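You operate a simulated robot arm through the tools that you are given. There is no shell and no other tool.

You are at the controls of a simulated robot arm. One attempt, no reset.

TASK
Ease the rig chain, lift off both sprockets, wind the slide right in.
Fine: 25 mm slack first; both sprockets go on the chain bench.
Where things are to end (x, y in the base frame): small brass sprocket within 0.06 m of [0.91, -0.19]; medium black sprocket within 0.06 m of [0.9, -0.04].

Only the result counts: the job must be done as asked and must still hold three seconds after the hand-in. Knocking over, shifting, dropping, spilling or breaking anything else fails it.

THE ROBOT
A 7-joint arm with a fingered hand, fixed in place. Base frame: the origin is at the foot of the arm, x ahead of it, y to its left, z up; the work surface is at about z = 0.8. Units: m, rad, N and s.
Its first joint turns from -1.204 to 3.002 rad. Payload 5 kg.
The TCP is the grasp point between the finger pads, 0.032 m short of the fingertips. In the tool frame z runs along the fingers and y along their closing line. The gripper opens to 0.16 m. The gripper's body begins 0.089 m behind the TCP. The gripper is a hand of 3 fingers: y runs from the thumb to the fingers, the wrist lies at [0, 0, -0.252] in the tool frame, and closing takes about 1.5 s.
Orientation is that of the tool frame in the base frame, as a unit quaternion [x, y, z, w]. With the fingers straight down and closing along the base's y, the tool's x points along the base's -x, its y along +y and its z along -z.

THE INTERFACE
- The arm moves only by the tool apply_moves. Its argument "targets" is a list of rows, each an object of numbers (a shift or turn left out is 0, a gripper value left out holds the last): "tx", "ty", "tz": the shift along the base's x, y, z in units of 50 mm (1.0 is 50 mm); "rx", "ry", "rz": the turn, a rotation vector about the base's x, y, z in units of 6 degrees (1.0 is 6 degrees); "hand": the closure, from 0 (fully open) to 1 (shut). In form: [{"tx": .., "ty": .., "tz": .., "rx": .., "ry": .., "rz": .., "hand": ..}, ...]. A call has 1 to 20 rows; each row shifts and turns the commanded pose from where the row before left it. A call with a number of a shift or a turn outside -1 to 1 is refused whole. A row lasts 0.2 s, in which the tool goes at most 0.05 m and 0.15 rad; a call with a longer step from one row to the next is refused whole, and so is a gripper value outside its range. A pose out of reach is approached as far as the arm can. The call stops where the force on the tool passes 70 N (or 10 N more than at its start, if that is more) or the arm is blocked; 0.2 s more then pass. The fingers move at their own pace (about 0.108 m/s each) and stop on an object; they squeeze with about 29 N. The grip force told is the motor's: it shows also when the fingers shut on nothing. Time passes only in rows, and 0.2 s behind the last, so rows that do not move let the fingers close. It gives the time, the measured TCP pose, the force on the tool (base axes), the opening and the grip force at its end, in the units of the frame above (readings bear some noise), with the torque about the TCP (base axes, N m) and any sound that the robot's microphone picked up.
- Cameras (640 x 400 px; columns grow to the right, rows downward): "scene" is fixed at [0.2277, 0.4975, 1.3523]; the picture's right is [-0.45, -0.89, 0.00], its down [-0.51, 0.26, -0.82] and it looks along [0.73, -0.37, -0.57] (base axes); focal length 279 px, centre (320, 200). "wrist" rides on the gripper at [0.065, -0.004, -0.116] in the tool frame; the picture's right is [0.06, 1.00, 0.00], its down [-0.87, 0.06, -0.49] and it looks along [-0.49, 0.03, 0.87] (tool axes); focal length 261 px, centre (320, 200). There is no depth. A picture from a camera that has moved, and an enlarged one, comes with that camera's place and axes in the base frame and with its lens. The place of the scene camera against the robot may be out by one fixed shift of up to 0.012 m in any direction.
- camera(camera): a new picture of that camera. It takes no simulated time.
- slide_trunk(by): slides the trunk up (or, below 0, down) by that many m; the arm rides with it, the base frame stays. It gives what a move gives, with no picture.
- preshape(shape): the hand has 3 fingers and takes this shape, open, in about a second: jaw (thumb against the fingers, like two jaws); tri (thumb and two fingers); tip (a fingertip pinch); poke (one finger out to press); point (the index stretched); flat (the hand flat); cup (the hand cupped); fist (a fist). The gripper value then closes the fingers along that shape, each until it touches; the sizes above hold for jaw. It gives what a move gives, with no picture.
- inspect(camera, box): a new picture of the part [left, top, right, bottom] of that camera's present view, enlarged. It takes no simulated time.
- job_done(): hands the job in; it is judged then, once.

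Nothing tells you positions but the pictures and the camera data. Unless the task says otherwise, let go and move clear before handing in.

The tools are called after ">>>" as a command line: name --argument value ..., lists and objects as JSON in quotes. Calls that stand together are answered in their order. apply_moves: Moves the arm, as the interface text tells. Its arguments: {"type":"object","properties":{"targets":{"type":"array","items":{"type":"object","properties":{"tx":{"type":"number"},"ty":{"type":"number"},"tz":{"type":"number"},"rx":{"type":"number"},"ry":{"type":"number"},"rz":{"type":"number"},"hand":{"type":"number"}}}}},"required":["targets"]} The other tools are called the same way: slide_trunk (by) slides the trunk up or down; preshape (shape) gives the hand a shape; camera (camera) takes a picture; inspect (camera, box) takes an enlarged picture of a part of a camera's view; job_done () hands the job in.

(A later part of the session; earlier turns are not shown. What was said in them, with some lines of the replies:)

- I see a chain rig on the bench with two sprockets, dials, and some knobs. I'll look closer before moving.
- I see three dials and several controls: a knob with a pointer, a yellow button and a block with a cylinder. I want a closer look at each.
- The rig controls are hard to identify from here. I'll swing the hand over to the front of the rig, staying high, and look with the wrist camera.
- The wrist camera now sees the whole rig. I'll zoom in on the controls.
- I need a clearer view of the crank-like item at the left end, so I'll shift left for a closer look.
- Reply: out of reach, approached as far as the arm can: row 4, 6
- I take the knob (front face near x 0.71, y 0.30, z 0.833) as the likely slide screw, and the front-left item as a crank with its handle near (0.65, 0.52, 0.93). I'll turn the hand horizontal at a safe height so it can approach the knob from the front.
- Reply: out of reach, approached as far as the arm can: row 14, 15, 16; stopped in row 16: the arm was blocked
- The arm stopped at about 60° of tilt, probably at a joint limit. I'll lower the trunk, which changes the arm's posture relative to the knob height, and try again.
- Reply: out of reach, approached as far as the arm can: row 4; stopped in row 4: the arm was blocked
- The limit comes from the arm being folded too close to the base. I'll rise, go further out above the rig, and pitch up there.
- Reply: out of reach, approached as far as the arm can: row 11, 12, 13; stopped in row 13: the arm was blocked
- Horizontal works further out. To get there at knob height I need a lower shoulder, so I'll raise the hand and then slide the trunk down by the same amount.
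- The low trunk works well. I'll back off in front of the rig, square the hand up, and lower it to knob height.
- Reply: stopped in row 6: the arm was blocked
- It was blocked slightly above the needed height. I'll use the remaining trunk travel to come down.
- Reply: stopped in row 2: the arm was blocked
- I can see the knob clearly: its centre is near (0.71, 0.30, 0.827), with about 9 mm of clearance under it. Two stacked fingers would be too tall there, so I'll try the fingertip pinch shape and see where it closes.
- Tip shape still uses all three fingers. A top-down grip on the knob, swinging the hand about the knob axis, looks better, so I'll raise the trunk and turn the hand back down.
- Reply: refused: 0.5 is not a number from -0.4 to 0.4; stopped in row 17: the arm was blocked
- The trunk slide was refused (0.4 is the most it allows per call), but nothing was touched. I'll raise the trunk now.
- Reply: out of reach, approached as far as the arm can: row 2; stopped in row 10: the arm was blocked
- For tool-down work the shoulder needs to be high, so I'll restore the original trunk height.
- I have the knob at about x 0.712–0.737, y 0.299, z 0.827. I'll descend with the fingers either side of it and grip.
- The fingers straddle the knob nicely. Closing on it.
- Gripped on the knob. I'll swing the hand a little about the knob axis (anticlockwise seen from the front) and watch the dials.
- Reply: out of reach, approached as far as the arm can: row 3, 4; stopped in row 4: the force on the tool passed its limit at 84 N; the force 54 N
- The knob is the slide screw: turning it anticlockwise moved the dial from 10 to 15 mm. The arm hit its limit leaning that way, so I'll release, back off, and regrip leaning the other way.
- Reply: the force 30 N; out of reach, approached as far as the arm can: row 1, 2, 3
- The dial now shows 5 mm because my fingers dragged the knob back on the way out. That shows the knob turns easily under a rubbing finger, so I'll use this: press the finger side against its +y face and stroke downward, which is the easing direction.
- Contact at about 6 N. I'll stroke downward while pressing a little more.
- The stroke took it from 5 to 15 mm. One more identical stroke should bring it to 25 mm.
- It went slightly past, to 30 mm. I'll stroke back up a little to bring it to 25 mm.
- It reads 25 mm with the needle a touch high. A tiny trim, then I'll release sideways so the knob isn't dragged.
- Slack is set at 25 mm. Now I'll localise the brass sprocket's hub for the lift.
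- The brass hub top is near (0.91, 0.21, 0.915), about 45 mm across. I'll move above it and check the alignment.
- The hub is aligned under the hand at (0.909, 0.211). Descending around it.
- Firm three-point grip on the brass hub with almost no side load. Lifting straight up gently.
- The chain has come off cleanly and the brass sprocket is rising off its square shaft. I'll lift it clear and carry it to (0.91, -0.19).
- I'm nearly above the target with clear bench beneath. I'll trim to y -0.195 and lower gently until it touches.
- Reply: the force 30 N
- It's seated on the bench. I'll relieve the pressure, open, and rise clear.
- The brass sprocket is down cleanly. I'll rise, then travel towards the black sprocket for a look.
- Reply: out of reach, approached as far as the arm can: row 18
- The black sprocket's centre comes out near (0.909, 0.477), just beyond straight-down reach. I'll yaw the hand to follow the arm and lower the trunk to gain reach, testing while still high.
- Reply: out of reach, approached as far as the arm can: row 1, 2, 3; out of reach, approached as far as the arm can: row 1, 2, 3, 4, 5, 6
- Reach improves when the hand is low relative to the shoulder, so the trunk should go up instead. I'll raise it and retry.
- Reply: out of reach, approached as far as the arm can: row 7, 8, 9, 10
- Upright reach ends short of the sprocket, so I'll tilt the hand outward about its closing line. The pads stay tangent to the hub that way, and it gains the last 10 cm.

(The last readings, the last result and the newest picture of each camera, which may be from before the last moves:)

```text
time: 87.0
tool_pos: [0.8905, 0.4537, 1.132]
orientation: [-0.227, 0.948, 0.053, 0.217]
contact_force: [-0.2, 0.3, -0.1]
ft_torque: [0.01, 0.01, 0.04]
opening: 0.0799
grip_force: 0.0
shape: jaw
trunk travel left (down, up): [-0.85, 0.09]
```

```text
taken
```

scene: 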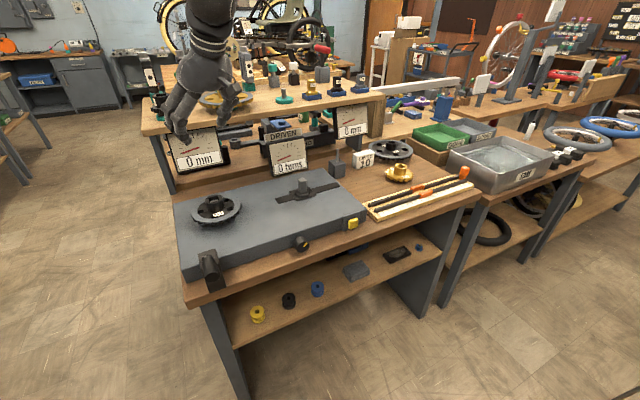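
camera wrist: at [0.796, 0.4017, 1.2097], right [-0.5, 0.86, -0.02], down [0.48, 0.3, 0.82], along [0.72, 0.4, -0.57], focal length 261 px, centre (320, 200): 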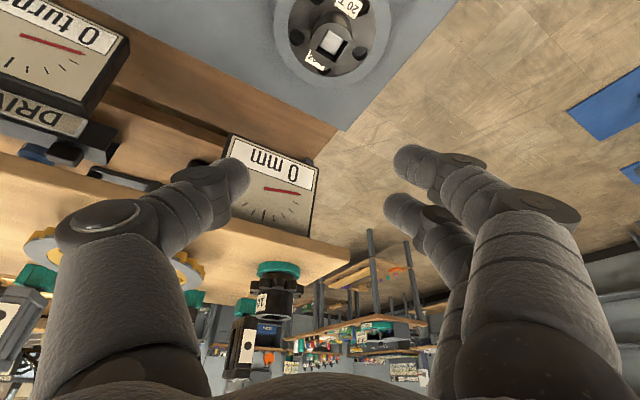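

Now it reaches. The hub axis comes out near (0.910, 0.474); I'll position above it and come partway down to check.

>>> apply_moves --targets '[{"tx": 0.24, "ty": 0.36}, {"tz": -0.8}, {"tz": -0.8}, {"tz": -0.8}, {"tz": -0.7}, {}]'

>>> camera --camera "wrist"

>>> inspect --camera "scene" --box '[160, 110, 300, 230]'

```text
time: 88.4
tool_pos: [0.9012, 0.4703, 0.9773]
orientation: [-0.228, 0.947, 0.054, 0.219]
contact_force: [-0.4, 0.4, 0.2]
ft_torque: [-0.01, 0.02, 0.04]
opening: 0.0794
grip_force: 0.1
shape: jaw
out of reach, approached as far as the arm can: row 1
trunk travel left (down, up): [-0.85, 0.09]
```

```text
taken
camera wrist: at [0.807, 0.4168, 1.0529], right [-0.5, 0.86, -0.02], down [0.48, 0.3, 0.82], along [0.72, 0.4, -0.57], focal length 261 px, centre (320, 200)
```

wrist: 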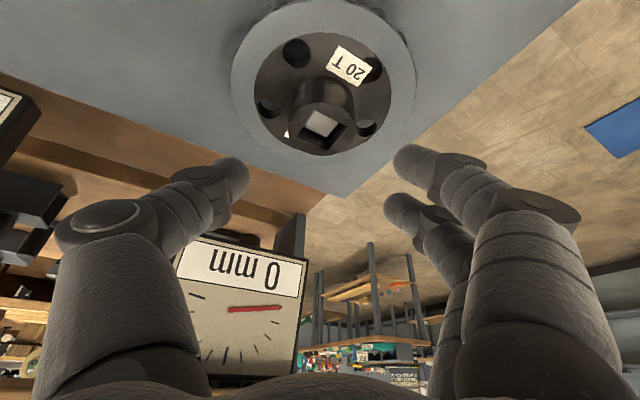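

```text
3.33 times, centred on (230, 170) of scene
camera zoom: at [0.2277, 0.4975, 1.3523], right [-0.45, -0.89, 0.0], down [-0.51, 0.26, -0.82], along [0.73, -0.37, -0.57], focal length 930 px, centre (620, 300)
```

zoom: 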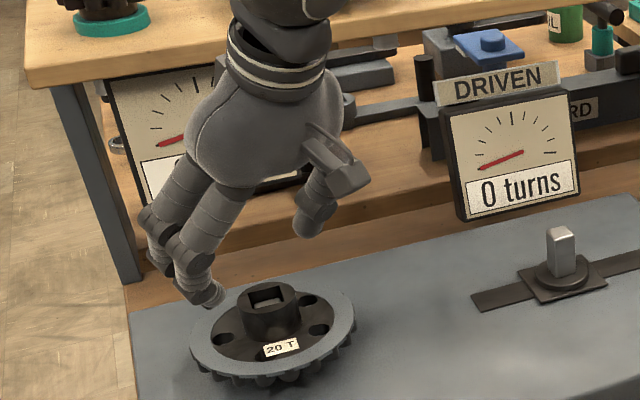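

Alignment is good. I'll descend the last stretch slowly, stopping just above the disc.

>>> apply_moves --targets '[{"tz": -0.4}, {"tz": -0.3}, {"tz": -0.14}, {}]'

>>> camera --camera "wrist"

>>> inspect --camera "scene" --box '[170, 150, 270, 235]'

```text
time: 89.4
tool_pos: [0.9026, 0.4639, 0.9331]
orientation: [-0.227, 0.948, 0.053, 0.218]
contact_force: [0.2, 0.1, -0.3]
ft_torque: [0.01, -0.02, 0.02]
opening: 0.0799
grip_force: 0.0
shape: jaw
out of reach, approached as far as the arm can: row 1
trunk travel left (down, up): [-0.85, 0.09]
```

```text
taken
camera wrist: at [0.8081, 0.4112, 1.0095], right [-0.5, 0.86, -0.02], down [0.48, 0.31, 0.82], along [0.72, 0.4, -0.57], focal length 261 px, centre (320, 200)
```

wrist: 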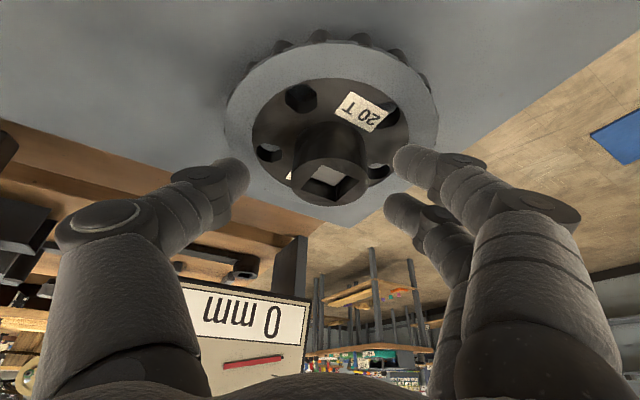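

```text
4.71 times, centred on (220, 192) of scene
camera zoom: at [0.2277, 0.4975, 1.3523], right [-0.45, -0.89, 0.0], down [-0.51, 0.26, -0.82], along [0.73, -0.37, -0.57], focal length 1314 px, centre (791, 235)
```

zoom: 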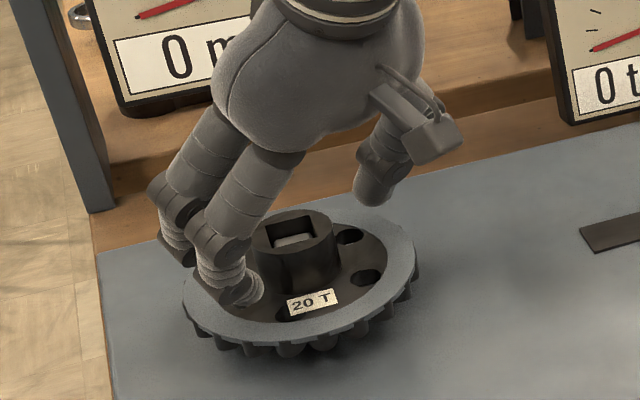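

>>> apply_moves --targets '[{"ty": 0.12, "tx": -0.04}, {}]'

>>> inspect --camera "wrist" --box '[200, 100, 440, 250]'

```text
time: 90.0
tool_pos: [0.9035, 0.4641, 0.9322]
orientation: [-0.228, 0.948, 0.054, 0.216]
contact_force: [0.0, -0.1, -0.4]
ft_torque: [0.02, 0.0, 0.0]
opening: 0.0798
grip_force: 0.0
shape: jaw
out of reach, approached as far as the arm can: row 1
trunk travel left (down, up): [-0.85, 0.09]
```

```text
2.67 times, centred on (320, 175) of wrist
camera zoom: at [0.808, 0.4113, 1.0095], right [-0.5, 0.86, -0.02], down [0.48, 0.3, 0.82], along [0.72, 0.4, -0.57], focal length 695 px, centre (320, 267)
```

zoom: 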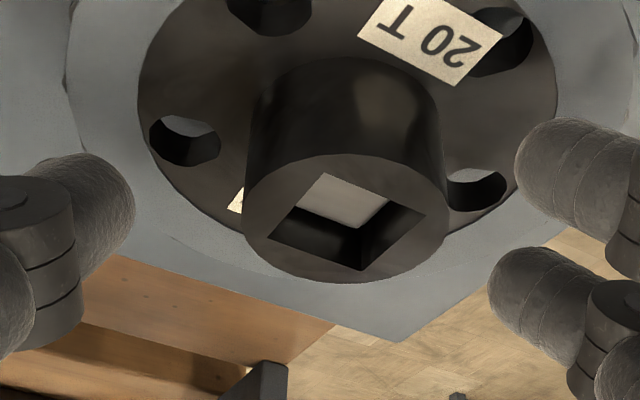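

>>> apply_moves --targets '[{"tz": 0.1, "rx": 0.35, "ry": -0.55}, {"ty": 0.12, "tx": -0.02}, {}]'

>>> inspect --camera "wrist" --box '[200, 100, 440, 250]'

```text
time: 90.8
tool_pos: [0.9016, 0.4683, 0.9377]
orientation: [-0.225, 0.94, 0.065, 0.248]
contact_force: [-0.9, -0.3, -0.1]
ft_torque: [0.06, 0.04, 0.03]
opening: 0.0797
grip_force: 0.0
shape: jaw
trunk travel left (down, up): [-0.85, 0.09]
```

```text
2.67 times, centred on (320, 175) of wrist
camera zoom: at [0.8033, 0.4136, 1.0074], right [-0.5, 0.86, -0.02], down [0.43, 0.27, 0.86], along [0.75, 0.42, -0.51], focal length 695 px, centre (320, 267)
```

zoom: 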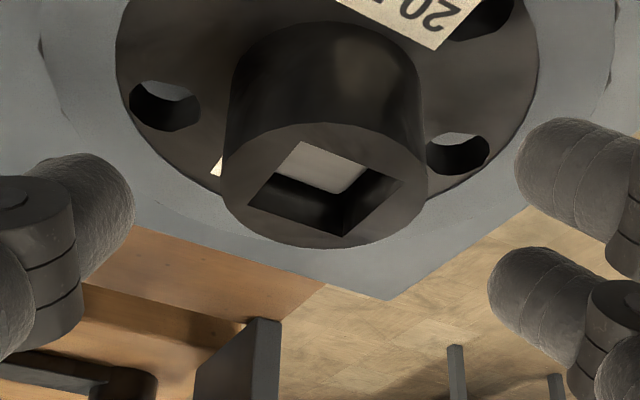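

Centred now. I'll lower about 11 mm and pull in slightly so the pads meet the hub at mid-height, then close.

>>> apply_moves --targets '[{"tz": -0.1, "tx": -0.06}, {"tz": -0.08}, {"tz": -0.05}, {}]'

>>> inspect --camera "wrist" --box '[200, 100, 440, 250]'

>>> inspect --camera "scene" --box '[170, 150, 270, 235]'

```text
time: 91.8
tool_pos: [0.8981, 0.4714, 0.9266]
orientation: [-0.225, 0.94, 0.065, 0.248]
contact_force: [-0.3, 0.5, 0.3]
ft_torque: [0.0, -0.01, 0.02]
opening: 0.08
grip_force: 0.1
shape: jaw
trunk travel left (down, up): [-0.85, 0.09]
```

```text
2.67 times, centred on (320, 175) of wrist
camera zoom: at [0.8007, 0.4146, 0.996], right [-0.5, 0.86, -0.02], down [0.43, 0.27, 0.86], along [0.75, 0.42, -0.51], focal length 695 px, centre (320, 267)
```

zoom: 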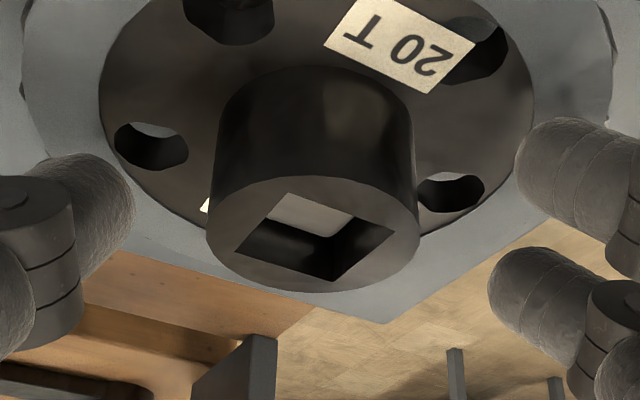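

```text
4.71 times, centred on (220, 192) of scene
camera zoom: at [0.2277, 0.4975, 1.3523], right [-0.45, -0.89, 0.0], down [-0.51, 0.26, -0.82], along [0.73, -0.37, -0.57], focal length 1314 px, centre (791, 235)
```

zoom: 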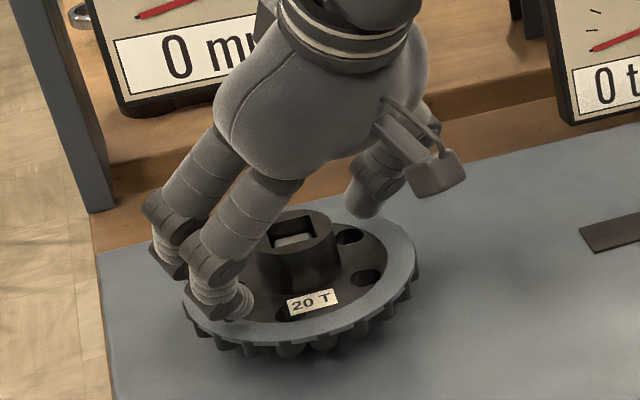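

>>> apply_moves --targets '[{"hand": 1}, {"hand": 1}, {"hand": 1}, {"hand": 1}, {"hand": 1}]'

>>> inspect --camera "wrist" --box '[200, 100, 440, 250]'

>>> inspect --camera "scene" --box '[170, 150, 270, 235]'

```text
time: 93.0
tool_pos: [0.899, 0.4699, 0.9275]
orientation: [-0.226, 0.94, 0.064, 0.248]
contact_force: [0.2, 0.4, -0.5]
ft_torque: [0.06, -0.02, -0.02]
opening: 0.0366
grip_force: 28.9
shape: jaw
trunk travel left (down, up): [-0.85, 0.09]
```

```text
2.67 times, centred on (320, 175) of wrist
camera zoom: at [0.8007, 0.4148, 0.996], right [-0.5, 0.86, -0.02], down [0.43, 0.27, 0.86], along [0.75, 0.42, -0.51], focal length 695 px, centre (320, 267)
```

zoom: 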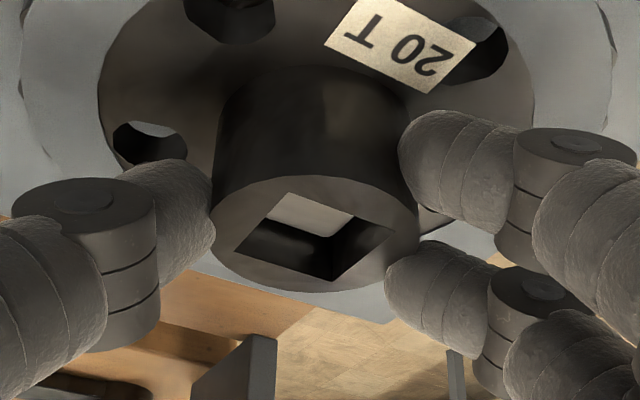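

```text
4.71 times, centred on (220, 192) of scene
camera zoom: at [0.2277, 0.4975, 1.3523], right [-0.45, -0.89, 0.0], down [-0.51, 0.26, -0.82], along [0.73, -0.37, -0.57], focal length 1314 px, centre (791, 235)
```

zoom: 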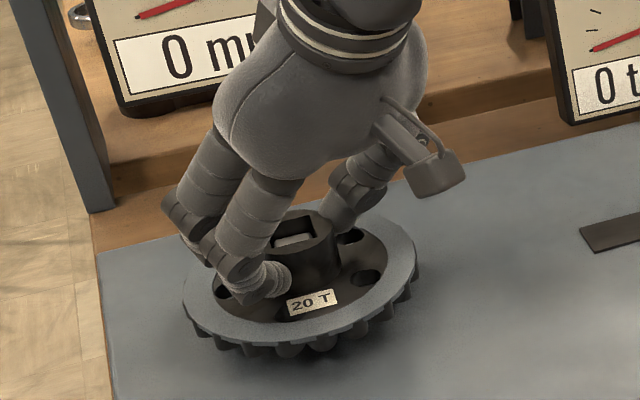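

Solid grip with no side load. The trunk has 0.09 m left upward, which gives a perfectly vertical lift, so I'll use that.

>>> slide_trunk --by 0.04

>>> inspect --camera "scene" --box '[170, 140, 270, 225]'

```text
time: 93.8
tool_pos: [0.8995, 0.4699, 0.9665]
orientation: [-0.226, 0.94, 0.064, 0.248]
contact_force: [0.2, -0.5, -2.9]
ft_torque: [-0.01, 0.04, 0.0]
opening: 0.0366
grip_force: 28.9
shape: jaw
trunk travel left (down, up): [-0.89, 0.05]
```

```text
4.71 times, centred on (220, 182) of scene
camera zoom: at [0.2277, 0.4975, 1.3523], right [-0.45, -0.89, 0.0], down [-0.51, 0.26, -0.82], along [0.73, -0.37, -0.57], focal length 1314 px, centre (791, 282)
```

zoom: 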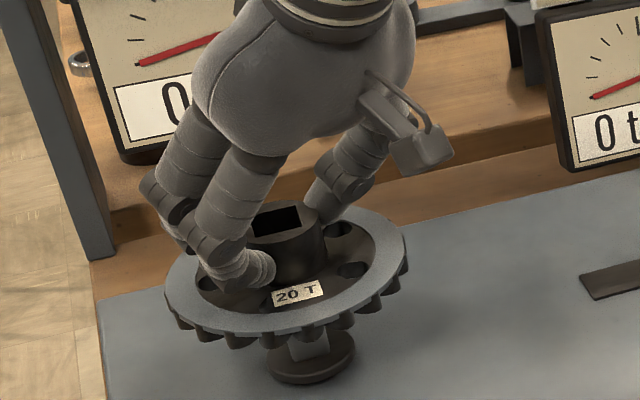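

It's lifting cleanly. I'll use the last of the trunk travel.

>>> slide_trunk --by 0.05

>>> inspect --camera "scene" --box '[160, 120, 280, 225]'

```text
time: 94.8
tool_pos: [0.8992, 0.4702, 1.0178]
orientation: [-0.225, 0.94, 0.064, 0.248]
contact_force: [-0.8, -0.6, -3.4]
ft_torque: [-0.02, 0.02, -0.01]
opening: 0.0367
grip_force: 29.0
shape: jaw
trunk travel left (down, up): [-0.94, 0.0]
```

```text
3.81 times, centred on (220, 172) of scene
camera zoom: at [0.2277, 0.4975, 1.3523], right [-0.45, -0.89, 0.0], down [-0.51, 0.26, -0.82], along [0.73, -0.37, -0.57], focal length 1064 px, centre (701, 305)
```

zoom: 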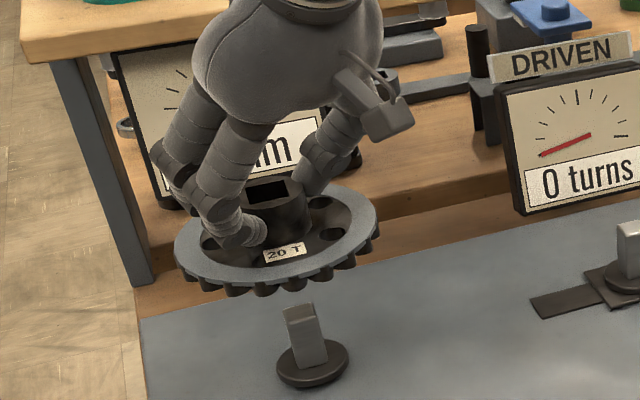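

The sprocket is clear of its shaft. I'll carry it at this orientation to about (0.925, -0.04), which leaves room to the ruler board, the brass sprocket and the rig.

>>> apply_moves --targets '[{"tx": -0.3, "ty": -0.3, "tz": 0.2, "hand": 1}, {"tx": -0.3, "ty": -0.5, "tz": 0.3}, {"ty": -0.7, "tz": 0.2}, {"ty": -0.8, "tx": 0.1}, {"ty": -0.8, "tx": 0.1}, {"ty": -0.8, "tx": 0.1}, {"ty": -0.8, "tx": 0.1}, {"ty": -0.8, "tx": 0.1}, {"ty": -0.8, "tx": 0.1}, {"ty": -0.8, "tx": 0.1}, {"ty": -0.8, "tx": 0.1}, {"ty": -0.8, "tx": 0.1}, {"ty": -0.8, "tx": 0.05}, {"ty": -0.5}, {"ty": -0.26}, {}]'

>>> camera --camera "scene"

>>> camera --camera "wrist"

```text
time: 98.2
tool_pos: [0.9176, -0.0418, 1.0503]
orientation: [-0.225, 0.94, 0.065, 0.248]
contact_force: [0.4, 0.3, -3.7]
ft_torque: [-0.01, 0.01, 0.03]
opening: 0.0365
grip_force: 29.3
shape: jaw
trunk travel left (down, up): [-0.94, 0.0]
```

```text
taken
```

scene: 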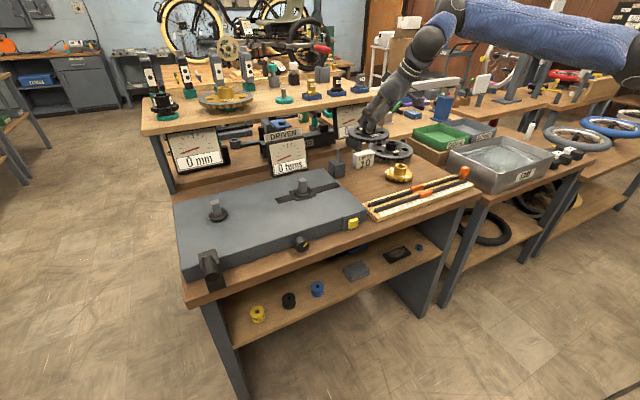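

```text
taken
camera wrist: at [0.8184, -0.0984, 1.1204], right [-0.5, 0.86, -0.02], down [0.43, 0.27, 0.86], along [0.75, 0.42, -0.51], focal length 261 px, centre (320, 200)
```

wrist: 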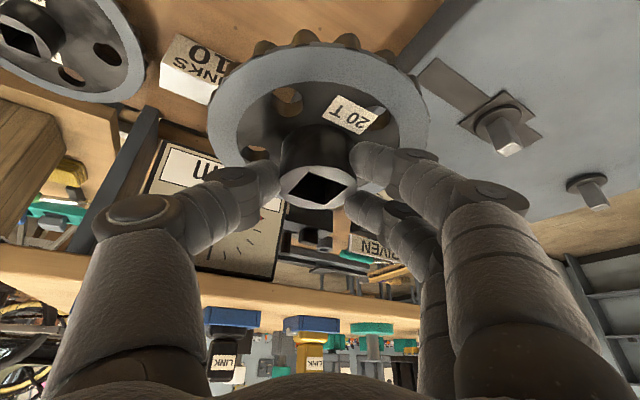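

I'm over the placing spot. Lowering in stages.

>>> apply_moves --targets '[{"tz": -0.6, "hand": 1}, {"tz": -0.7}, {"tz": -0.6}, {"tz": -0.5}, {"tz": -0.4}, {}]'

>>> inspect --camera "scene" --box '[310, 100, 470, 220]'

>>> camera --camera "wrist"

```text
time: 99.5
tool_pos: [0.9183, -0.042, 0.9123]
orientation: [-0.225, 0.94, 0.064, 0.248]
contact_force: [0.1, 0.3, -2.5]
ft_torque: [-0.01, 0.03, -0.01]
opening: 0.0361
grip_force: 29.0
shape: jaw
trunk travel left (down, up): [-0.94, 0.0]
```

```text
3.33 times, centred on (390, 160) of scene
camera zoom: at [0.2277, 0.4975, 1.3523], right [-0.45, -0.89, 0.0], down [-0.51, 0.26, -0.82], along [0.73, -0.37, -0.57], focal length 930 px, centre (87, 333)
```

zoom: 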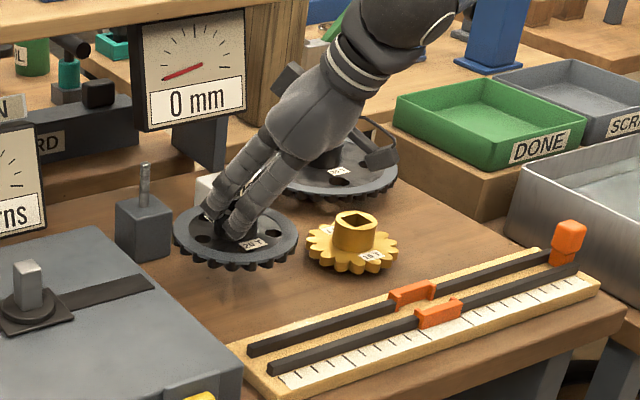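

```text
taken
camera wrist: at [0.8193, -0.0979, 0.9821], right [-0.5, 0.86, -0.02], down [0.43, 0.27, 0.86], along [0.75, 0.42, -0.51], focal length 261 px, centre (320, 200)
```

wrist: 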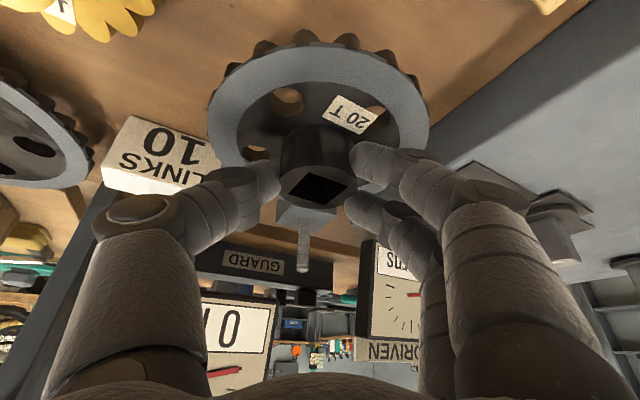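

>>> apply_moves --targets '[{"tz": -0.3, "hand": 1}, {"tz": -0.25}, {"tz": -0.15}, {"tz": -0.1}, {}]'

>>> inspect --camera "scene" --box '[330, 130, 430, 200]'

```text
time: 100.8
tool_pos: [0.917, -0.0425, 0.8718]
orientation: [-0.225, 0.94, 0.065, 0.248]
contact_force: [0.1, 0.6, -3.7]
ft_torque: [-0.02, 0.04, -0.03]
opening: 0.0361
grip_force: 28.6
shape: jaw
trunk travel left (down, up): [-0.94, 0.0]
```

```text
5.71 times, centred on (380, 165) of scene
camera zoom: at [0.2277, 0.4975, 1.3523], right [-0.45, -0.89, 0.0], down [-0.51, 0.26, -0.82], along [0.73, -0.37, -0.57], focal length 1595 px, centre (-23, 400)
```

zoom: 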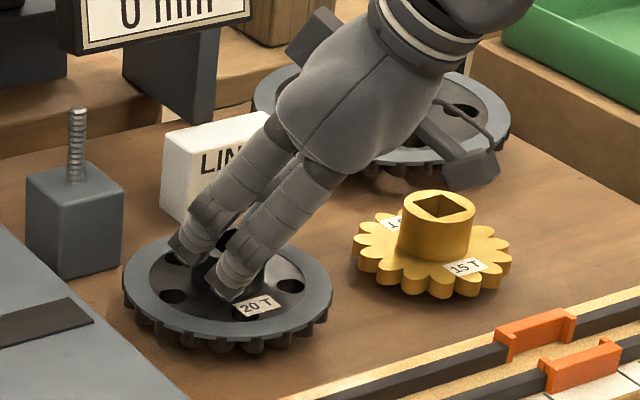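

>>> apply_moves --targets '[{"tz": -0.06, "hand": 1}, {"tz": -0.05}, {"tz": -0.04}, {}]'

```text
time: 101.8
tool_pos: [0.9167, -0.0423, 0.8647]
orientation: [-0.225, 0.94, 0.065, 0.249]
contact_force: [0.3, -0.3, 2.7]
ft_torque: [0.06, 0.02, -0.03]
opening: 0.0365
grip_force: 29.4
shape: jaw
trunk travel left (down, up): [-0.94, 0.0]
```

It has touched down. I'll release and check.

>>> apply_moves --targets '[{"tz": -0.02, "hand": 1}, {"hand": 0.5}, {"hand": 0.5}, {"hand": 0.5}, {"hand": 0.5}]'

>>> camera --camera "wrist"

>>> inspect --camera "scene" --box '[330, 130, 430, 200]'

```text
time: 103.0
tool_pos: [0.9163, -0.0428, 0.8632]
orientation: [-0.226, 0.94, 0.064, 0.248]
contact_force: [0.4, -0.1, 0.4]
ft_torque: [0.02, -0.02, 0.02]
opening: 0.0794
grip_force: 0.1
shape: jaw
trunk travel left (down, up): [-0.94, 0.0]
```

```text
taken
camera wrist: at [0.8183, -0.0986, 0.9322], right [-0.5, 0.86, -0.02], down [0.43, 0.27, 0.86], along [0.75, 0.42, -0.51], focal length 261 px, centre (320, 200)
```

wrist: 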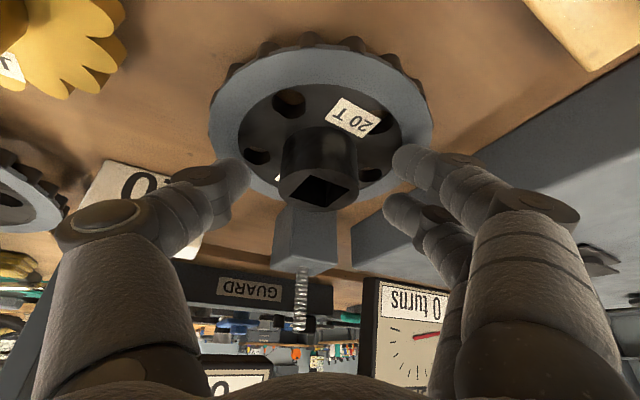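

```text
5.71 times, centred on (380, 165) of scene
camera zoom: at [0.2277, 0.4975, 1.3523], right [-0.45, -0.89, 0.0], down [-0.51, 0.26, -0.82], along [0.73, -0.37, -0.57], focal length 1595 px, centre (-23, 400)
```

zoom: 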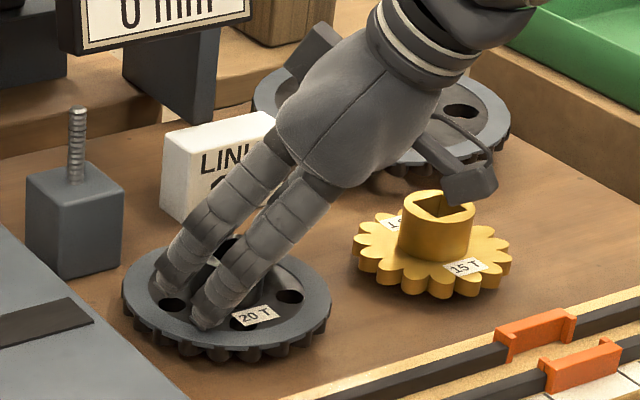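

Both sprockets are on the bench. I'll rise straight up, then straighten the hand and restore the trunk height for the knob.

>>> apply_moves --targets '[{"tz": 0.3}, {"tz": 0.6}, {"tz": 0.9}, {"tz": 0.9}, {"tz": 0.9}, {"tz": 0.9}, {"tz": 0.9}, {"tz": 0.9}, {"tz": 0.9}, {"tz": 0.9}, {"tz": 0.9}]'

>>> camera --camera "scene"

```text
time: 105.3
tool_pos: [0.9166, -0.042, 1.3157]
orientation: [-0.225, 0.94, 0.065, 0.248]
contact_force: [-0.3, 0.4, -0.7]
ft_torque: [0.03, -0.03, -0.01]
opening: 0.0793
grip_force: 0.1
shape: jaw
trunk travel left (down, up): [-0.94, 0.0]
```

```text
taken
```

scene: 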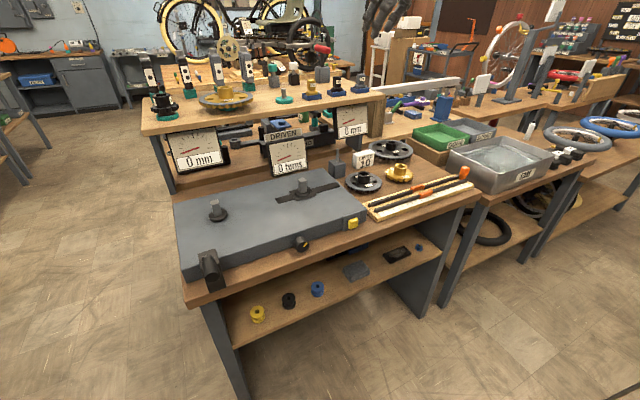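

>>> inspect --camera "scene" --box '[325, 145, 425, 215]'

>>> inspect --camera "scene" --box '[190, 160, 370, 270]'

>>> apply_moves --targets '[{"tx": -0.8, "ty": 0.2}, {"tx": -0.8, "ty": 0.4, "rx": -0.3, "ry": 0.6}, {"tx": -0.8, "ty": 0.5, "rx": -0.4, "ry": 0.78}, {"tx": -0.5, "ty": 0.7, "rx": -0.4, "ry": 0.78}, {"tx": -0.4, "ty": 0.7, "rx": -0.4, "ry": 0.78}, {"tx": -0.4, "ty": 0.7, "rx": -0.4, "ry": 0.78}, {"tx": -0.3, "ty": 0.7, "rx": -0.36, "ry": 0.71}, {"ty": 0.8, "rz": -0.9}, {"ty": 0.8, "rz": -0.9}, {"ty": 0.7, "rz": -0.9}, {"ty": 0.3, "rz": -0.9}, {"rz": -0.9}, {}]'

```text
5.71 times, centred on (375, 180) of scene
camera zoom: at [0.2277, 0.4975, 1.3523], right [-0.45, -0.89, 0.0], down [-0.51, 0.26, -0.82], along [0.73, -0.37, -0.57], focal length 1595 px, centre (6, 314)
```

zoom: 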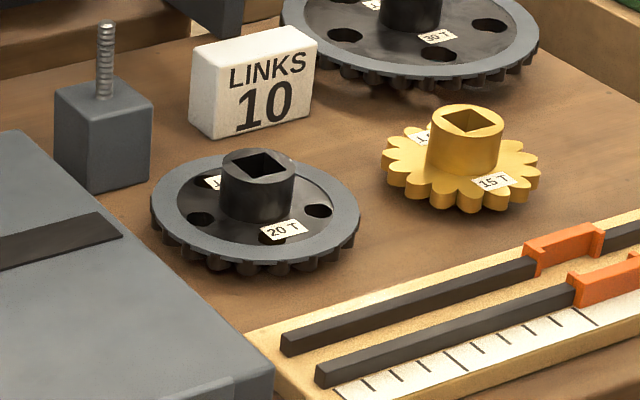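

```text
3.56 times, centred on (280, 215) of scene
camera zoom: at [0.2277, 0.4975, 1.3523], right [-0.45, -0.89, 0.0], down [-0.51, 0.26, -0.82], along [0.73, -0.37, -0.57], focal length 993 px, centre (462, 147)
```

zoom: 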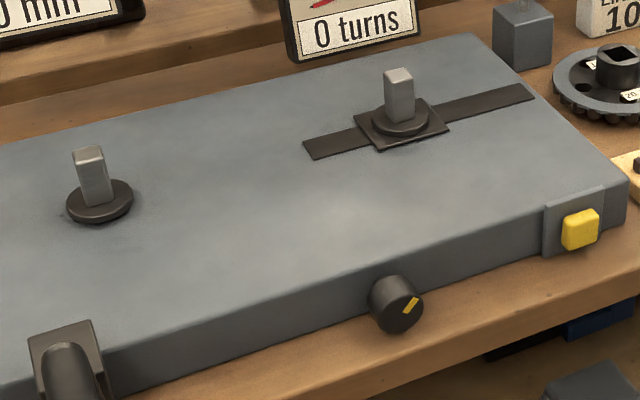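

```text
time: 108.2
tool_pos: [0.7154, 0.283, 1.3139]
orientation: [0.002, 1.0, 0.004, -0.001]
contact_force: [-0.4, 0.3, 0.3]
ft_torque: [-0.01, 0.01, 0.03]
opening: 0.0793
grip_force: 0.1
shape: jaw
trunk travel left (down, up): [-0.94, 0.0]
```

Both sprockets sit well clear of everything. The carriage is partway along its slot, and easing moves it towards the black sprocket's post, which is "in". I'll restore the trunk and return to the knob.

>>> slide_trunk --by -0.29

>>> apply_moves --targets '[{"ty": 0.14, "tx": 0.05}, {"tz": -0.8}, {"tz": -0.8}, {"tz": -0.8}, {"tz": -0.6}, {"tz": -0.17}, {}]'

>>> camera --camera "wrist"

```text
time: 111.1
tool_pos: [0.7171, 0.2829, 1.0245]
orientation: [0.002, 1.0, 0.005, -0.001]
contact_force: [-0.3, 0.0, 0.8]
ft_torque: [-0.02, -0.01, 0.02]
opening: 0.0794
grip_force: 0.1
shape: jaw
trunk travel left (down, up): [-0.65, 0.29]
```

```text
time: 112.7
tool_pos: [0.7189, 0.2889, 0.8649]
orientation: [0.002, 1.0, 0.005, -0.001]
contact_force: [-0.5, -0.2, 0.0]
ft_torque: [-0.01, 0.02, -0.03]
opening: 0.0795
grip_force: 0.0
shape: jaw
trunk travel left (down, up): [-0.65, 0.29]
```

```text
taken
camera wrist: at [0.6545, 0.2845, 0.9817], right [-0.06, 1.0, 0.01], down [0.87, 0.05, 0.49], along [0.49, 0.04, -0.87], focal length 261 px, centre (320, 200)
```

wrist: 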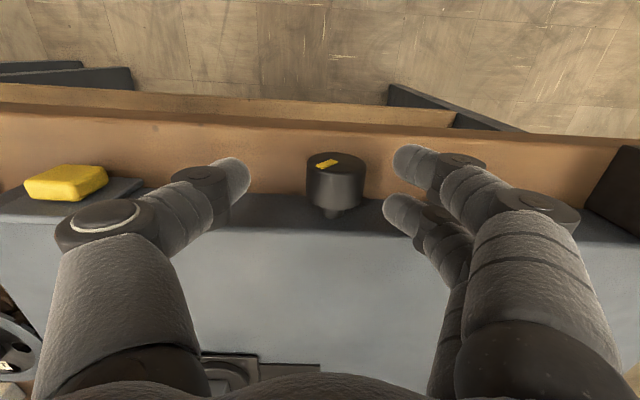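

>>> apply_moves --targets '[{"ty": -0.3}, {"ty": -0.2}, {"ty": -0.1}, {"tz": -0.12, "ty": -0.02}, {"tz": -0.12}, {"tz": -0.12}, {"tz": -0.12}]'

>>> inspect --camera "scene" --box '[190, 160, 370, 270]'

>>> camera --camera "wrist"

```text
time: 114.3
tool_pos: [0.7183, 0.2597, 0.8407]
orientation: [0.0, 1.0, 0.003, -0.001]
contact_force: [-6.7, 11.0, -0.6]
ft_torque: [0.1, 0.1, 0.47]
opening: 0.0879
grip_force: 0.1
shape: jaw
trunk travel left (down, up): [-0.65, 0.29]
```

```text
3.56 times, centred on (280, 215) of scene
camera zoom: at [0.2277, 0.4975, 1.3523], right [-0.45, -0.89, 0.0], down [-0.51, 0.26, -0.82], along [0.73, -0.37, -0.57], focal length 993 px, centre (462, 147)
```

zoom: 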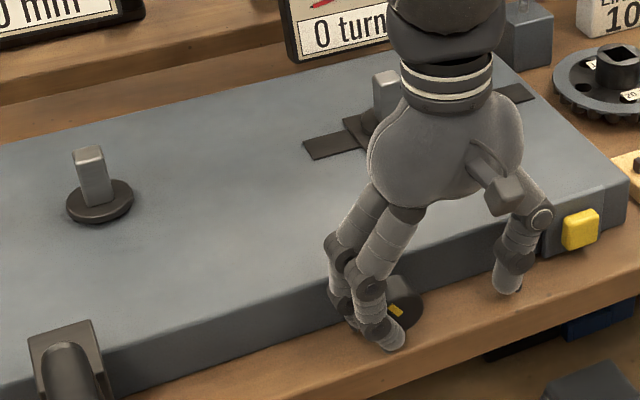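

```text
taken
camera wrist: at [0.6538, 0.2547, 0.9568], right [-0.06, 1.0, 0.01], down [0.87, 0.05, 0.49], along [0.49, 0.04, -0.87], focal length 261 px, centre (320, 200)
```

wrist: 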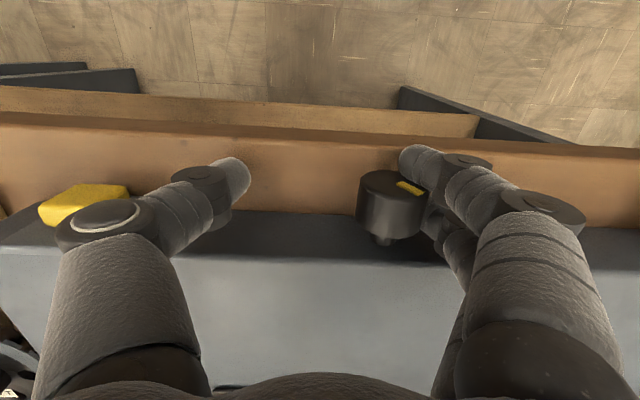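

The carriage is moving in. I'll repeat strokes until it stops.

>>> apply_moves --targets '[{"ty": 0.3}, {"ty": 0.25}, {"tz": 0.5}, {"ty": -0.3}, {"ty": -0.15}, {"ty": -0.1}, {"tz": -0.13}, {"tz": -0.13}, {"tz": -0.12}, {"tz": -0.12}]'

>>> inspect --camera "scene" --box '[190, 160, 370, 270]'

>>> inspect --camera "wrist" --box '[320, 130, 480, 250]'

```text
time: 116.5
tool_pos: [0.7179, 0.2589, 0.84]
orientation: [0.001, 1.0, 0.003, -0.002]
contact_force: [-5.1, 9.6, -2.0]
ft_torque: [0.07, 0.09, 0.37]
opening: 0.0878
grip_force: 0.0
shape: jaw
trunk travel left (down, up): [-0.65, 0.29]
```

```text
3.56 times, centred on (280, 215) of scene
camera zoom: at [0.2277, 0.4975, 1.3523], right [-0.45, -0.89, 0.0], down [-0.51, 0.26, -0.82], along [0.73, -0.37, -0.57], focal length 993 px, centre (462, 147)
```

zoom: 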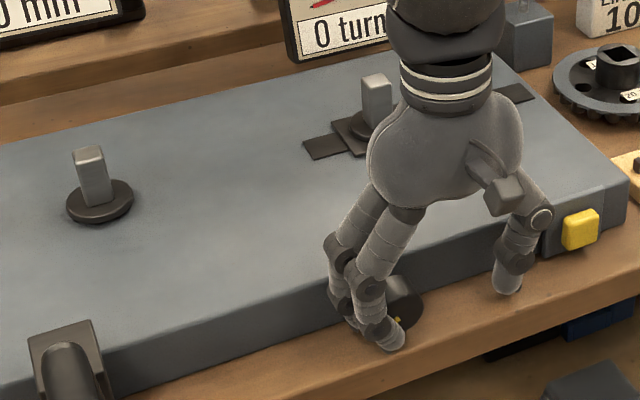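

```text
3.33 times, centred on (400, 190) of wrist
camera zoom: at [0.6538, 0.255, 0.9568], right [-0.06, 1.0, 0.01], down [0.87, 0.05, 0.49], along [0.49, 0.04, -0.87], focal length 869 px, centre (53, 233)
```

zoom: 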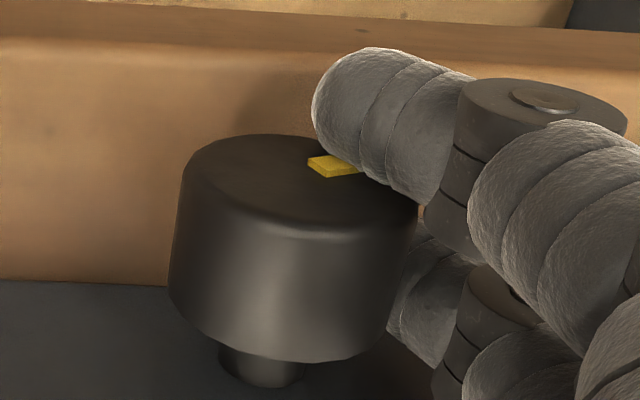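

>>> apply_moves --targets '[{"ty": 0.3}, {"ty": 0.25}, {"tz": 0.5}, {"ty": -0.3}, {"ty": -0.15}, {"ty": -0.1}, {"tz": -0.13}, {"tz": -0.13}, {"tz": -0.12}, {"tz": -0.12}]'

>>> inspect --camera "scene" --box '[190, 160, 370, 270]'

>>> inspect --camera "wrist" --box '[320, 130, 480, 250]'

```text
time: 118.7
tool_pos: [0.7185, 0.2595, 0.8399]
orientation: [0.001, 1.0, 0.004, -0.002]
contact_force: [-6.8, 10.1, -0.3]
ft_torque: [0.11, 0.1, 0.42]
opening: 0.0872
grip_force: 0.0
shape: jaw
trunk travel left (down, up): [-0.65, 0.29]
```

```text
3.56 times, centred on (280, 215) of scene
camera zoom: at [0.2277, 0.4975, 1.3523], right [-0.45, -0.89, 0.0], down [-0.51, 0.26, -0.82], along [0.73, -0.37, -0.57], focal length 993 px, centre (462, 147)
```

zoom: 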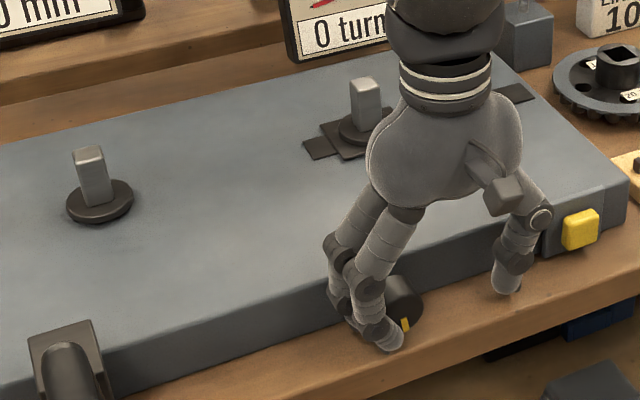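

```text
3.33 times, centred on (400, 190) of wrist
camera zoom: at [0.654, 0.2554, 0.9568], right [-0.06, 1.0, 0.01], down [0.87, 0.05, 0.49], along [0.49, 0.04, -0.87], focal length 869 px, centre (53, 233)
```

zoom: 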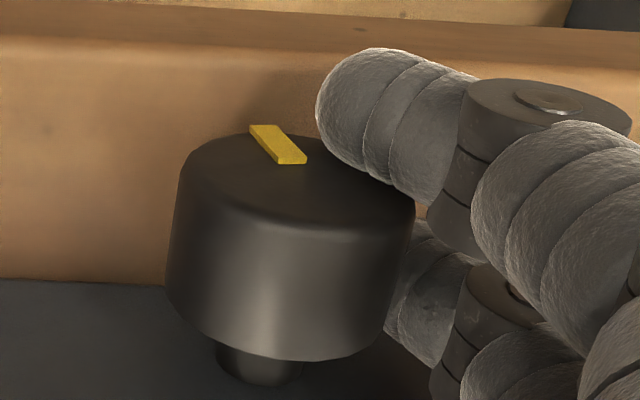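

>>> apply_moves --targets '[{"ty": 0.3}, {"ty": 0.25}, {"tz": 0.5}, {"ty": -0.3}, {"ty": -0.15}, {"ty": -0.1}, {"tz": -0.13}, {"tz": -0.13}, {"tz": -0.12}, {"tz": -0.12}]'

>>> inspect --camera "scene" --box '[190, 160, 370, 270]'

>>> inspect --camera "wrist" --box '[320, 130, 480, 250]'

```text
time: 120.9
tool_pos: [0.7181, 0.2605, 0.8411]
orientation: [0.001, 1.0, 0.004, -0.001]
contact_force: [-4.1, 10.1, -1.5]
ft_torque: [0.04, 0.07, 0.32]
opening: 0.0873
grip_force: 0.1
shape: jaw
trunk travel left (down, up): [-0.65, 0.29]
```

```text
3.56 times, centred on (280, 215) of scene
camera zoom: at [0.2277, 0.4975, 1.3523], right [-0.45, -0.89, 0.0], down [-0.51, 0.26, -0.82], along [0.73, -0.37, -0.57], focal length 993 px, centre (462, 147)
```

zoom: 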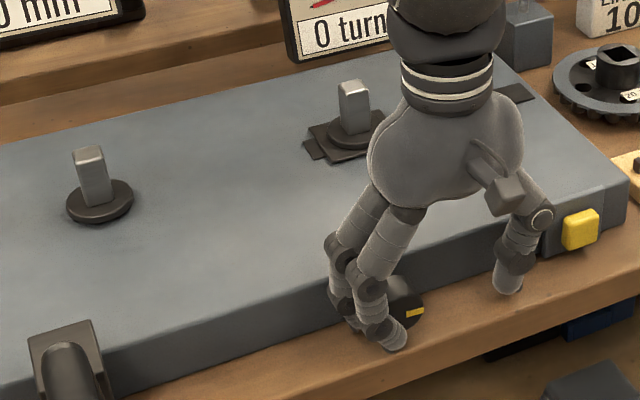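

```text
3.33 times, centred on (400, 190) of wrist
camera zoom: at [0.6534, 0.2545, 0.9569], right [-0.06, 1.0, 0.01], down [0.87, 0.05, 0.49], along [0.49, 0.04, -0.87], focal length 869 px, centre (53, 233)
```

zoom: 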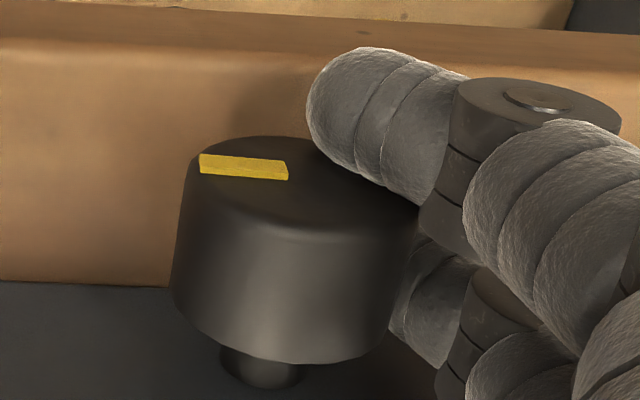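

>>> apply_moves --targets '[{"ty": 0.3}, {"ty": 0.25}, {"tz": 0.5}, {"ty": -0.3}, {"ty": -0.15}, {"ty": -0.1}, {"tz": -0.13}, {"tz": -0.13}, {"tz": -0.12}, {"tz": -0.12}]'

>>> inspect --camera "scene" --box '[190, 160, 370, 270]'

>>> inspect --camera "wrist" --box '[320, 130, 480, 250]'

```text
time: 123.1
tool_pos: [0.7173, 0.26, 0.8404]
orientation: [0.001, 1.0, 0.004, -0.002]
contact_force: [-8.0, 9.6, 4.3]
ft_torque: [0.41, 0.09, 0.57]
opening: 0.0864
grip_force: 0.1
shape: jaw
trunk travel left (down, up): [-0.65, 0.29]
```

```text
3.56 times, centred on (280, 215) of scene
camera zoom: at [0.2277, 0.4975, 1.3523], right [-0.45, -0.89, 0.0], down [-0.51, 0.26, -0.82], along [0.73, -0.37, -0.57], focal length 993 px, centre (462, 147)
```

zoom: 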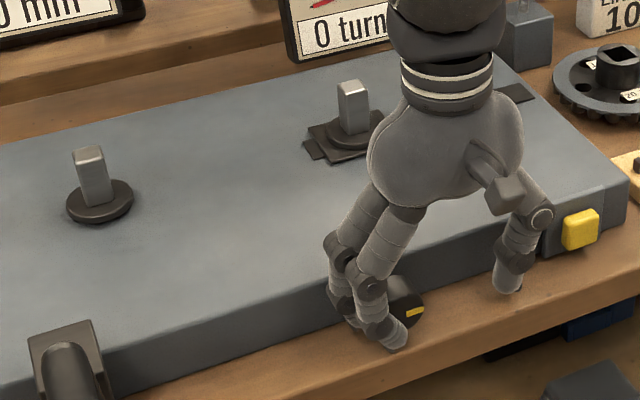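

```text
3.33 times, centred on (400, 190) of wrist
camera zoom: at [0.6535, 0.2546, 0.9575], right [-0.06, 1.0, 0.01], down [0.87, 0.05, 0.49], along [0.49, 0.04, -0.87], focal length 869 px, centre (53, 233)
```

zoom: 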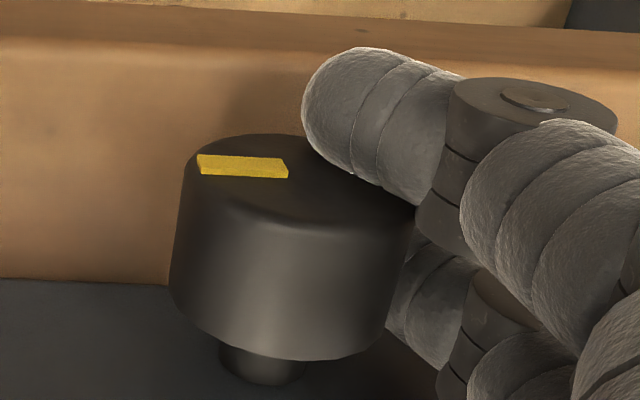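

The knob and carriage stopped moving on that stroke: the slide is at its stop. I'll do one firmer stroke to be sure, then release sideways.

>>> apply_moves --targets '[{"ty": 0.3}, {"ty": 0.25}, {"tz": 0.5}, {"ty": -0.3}, {"ty": -0.15}, {"ty": -0.18}, {"tz": -0.13}, {"tz": -0.13}, {"tz": -0.12}, {"tz": -0.12}, {"ty": 0.3}, {"ty": 0.35}, {"tz": 0.7}, {"tz": 0.9}, {"tz": 0.9}, {"tz": 0.9, "ty": -0.4}, {"tz": 0.9, "ty": -0.8}, {"ty": -0.9, "tx": -0.3}, {"ty": -0.9, "tx": -0.3}, {"ty": -0.9, "tx": -0.3}]'

>>> inspect --camera "scene" --box '[190, 160, 370, 270]'

>>> camera --camera "scene"

>>> camera --camera "wrist"

```text
refused: row 17 steps farther than a row can; nothing moved
```

```text
3.56 times, centred on (280, 215) of scene
camera zoom: at [0.2277, 0.4975, 1.3523], right [-0.45, -0.89, 0.0], down [-0.51, 0.26, -0.82], along [0.73, -0.37, -0.57], focal length 993 px, centre (462, 147)
```

zoom: 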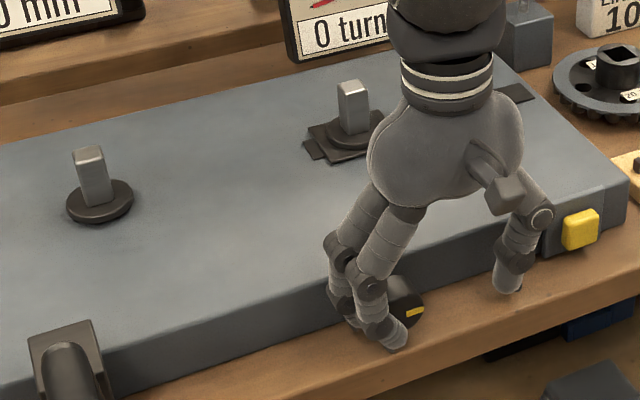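

```text
taken
```

scene: 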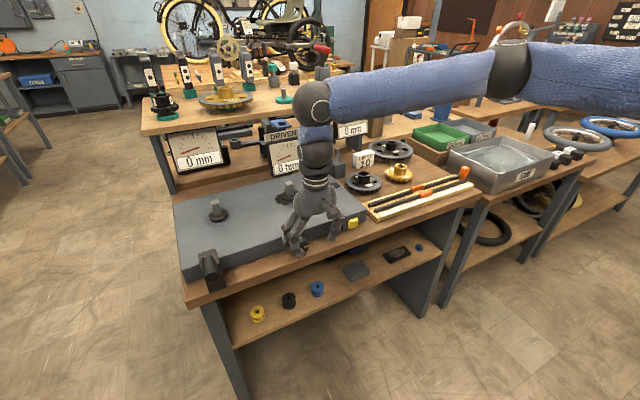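

```text
taken
camera wrist: at [0.6535, 0.2546, 0.9575], right [-0.06, 1.0, 0.01], down [0.87, 0.05, 0.49], along [0.49, 0.04, -0.87], focal length 261 px, centre (320, 200)
```

wrist: 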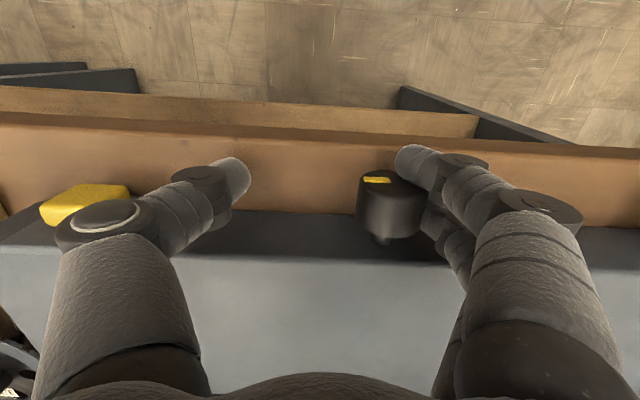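

One row was too long, so nothing moved. Repeating with a shorter exit.

>>> apply_moves --targets '[{"ty": 0.3}, {"ty": 0.25}, {"tz": 0.5}, {"ty": -0.3}, {"ty": -0.15}, {"ty": -0.18}, {"tz": -0.13}, {"tz": -0.13}, {"tz": -0.12}, {"tz": -0.12}, {"ty": 0.3}, {"ty": 0.35}, {"tz": 0.7}, {"tz": 0.9}, {"tz": 0.9}, {"tz": 0.9}, {"tz": 0.9}, {"tx": -0.8}, {"tx": -0.8}]'

>>> inspect --camera "scene" --box '[190, 160, 370, 270]'

>>> camera --camera "scene"

>>> camera --camera "wrist"

```text
time: 127.1
tool_pos: [0.6389, 0.288, 1.0574]
orientation: [0.002, 1.0, 0.005, -0.001]
contact_force: [-1.2, -0.3, 0.2]
ft_torque: [-0.01, -0.03, 0.01]
opening: 0.0796
grip_force: 0.1
shape: jaw
trunk travel left (down, up): [-0.65, 0.29]
```

```text
3.56 times, centred on (280, 215) of scene
camera zoom: at [0.2277, 0.4975, 1.3523], right [-0.45, -0.89, 0.0], down [-0.51, 0.26, -0.82], along [0.73, -0.37, -0.57], focal length 993 px, centre (462, 147)
```

zoom: 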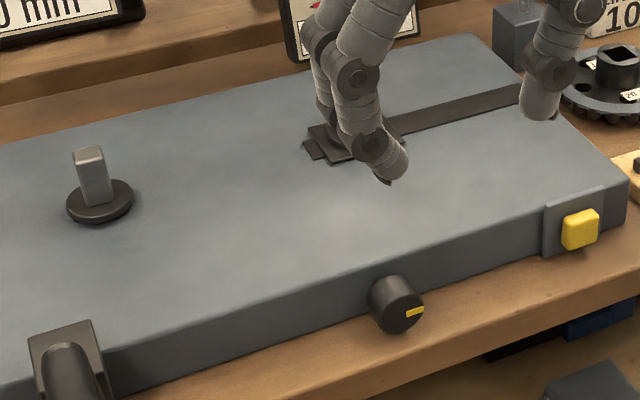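

```text
taken
```

scene: 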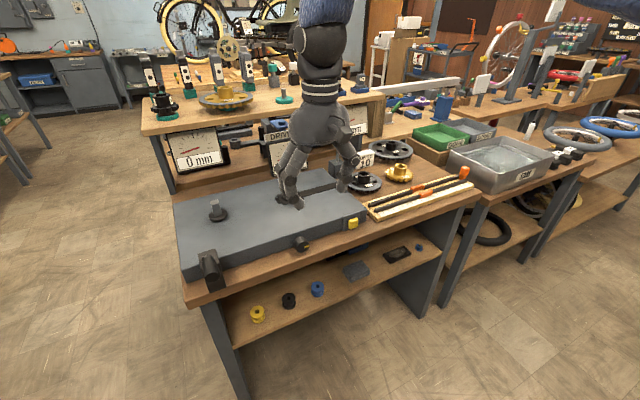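

```text
taken
camera wrist: at [0.5748, 0.2834, 1.174], right [-0.06, 1.0, 0.01], down [0.87, 0.05, 0.49], along [0.49, 0.04, -0.87], focal length 261 px, centre (320, 200)
```

wrist: 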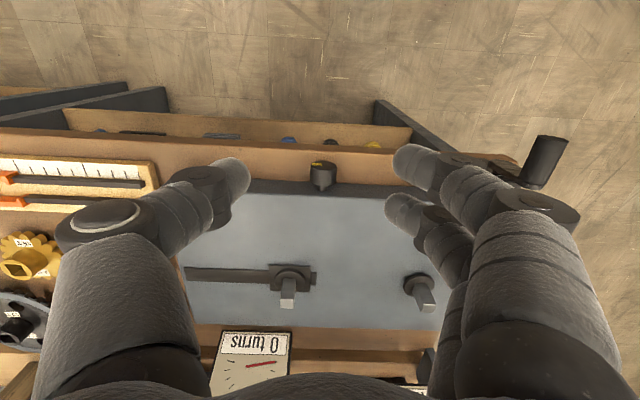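

The slide sits at its inner stop, since the knob pointer and carriage did not move on the last stroke. The brass sprocket is at about (0.914, -0.195) and the black one at about (0.927, -0.04). Nothing else looks disturbed and the hand is clear, so I'm handing in.

>>> job_done

```text
The job is handed in.
```

I eased the chain, moved both sprockets to the chain bench, wound the slide fully in, and handed the job in. I haven't seen a verdict on it.

- **Slack:** the slack dial read 25 mm before I lifted either sprocket. On the way there it briefly dropped to 5 mm and overshot to 30 mm before I trimmed it back.
- **Small brass sprocket:** it is on the chain bench at about (0.914, -0.195), roughly 7 mm from its target.
- **Medium black sprocket:** it is on the chain bench at about (0.927, -0.04), roughly 27 mm from its target. I placed it slightly forward so it would not sit on the ruler board.
- **Slide:** I took "in" as towards the black sprocket's post, the same direction that eased the chain. I wound it until two further strokes moved neither the knob nor the carriage.

While I was positioning the arm, the fingertips came within a few millimetres of the rig top, with a force reading of about 3 N. I also gripped the knob too hard once, with a force spike of 84 N. I saw nothing else moved or damaged in the last pictures.
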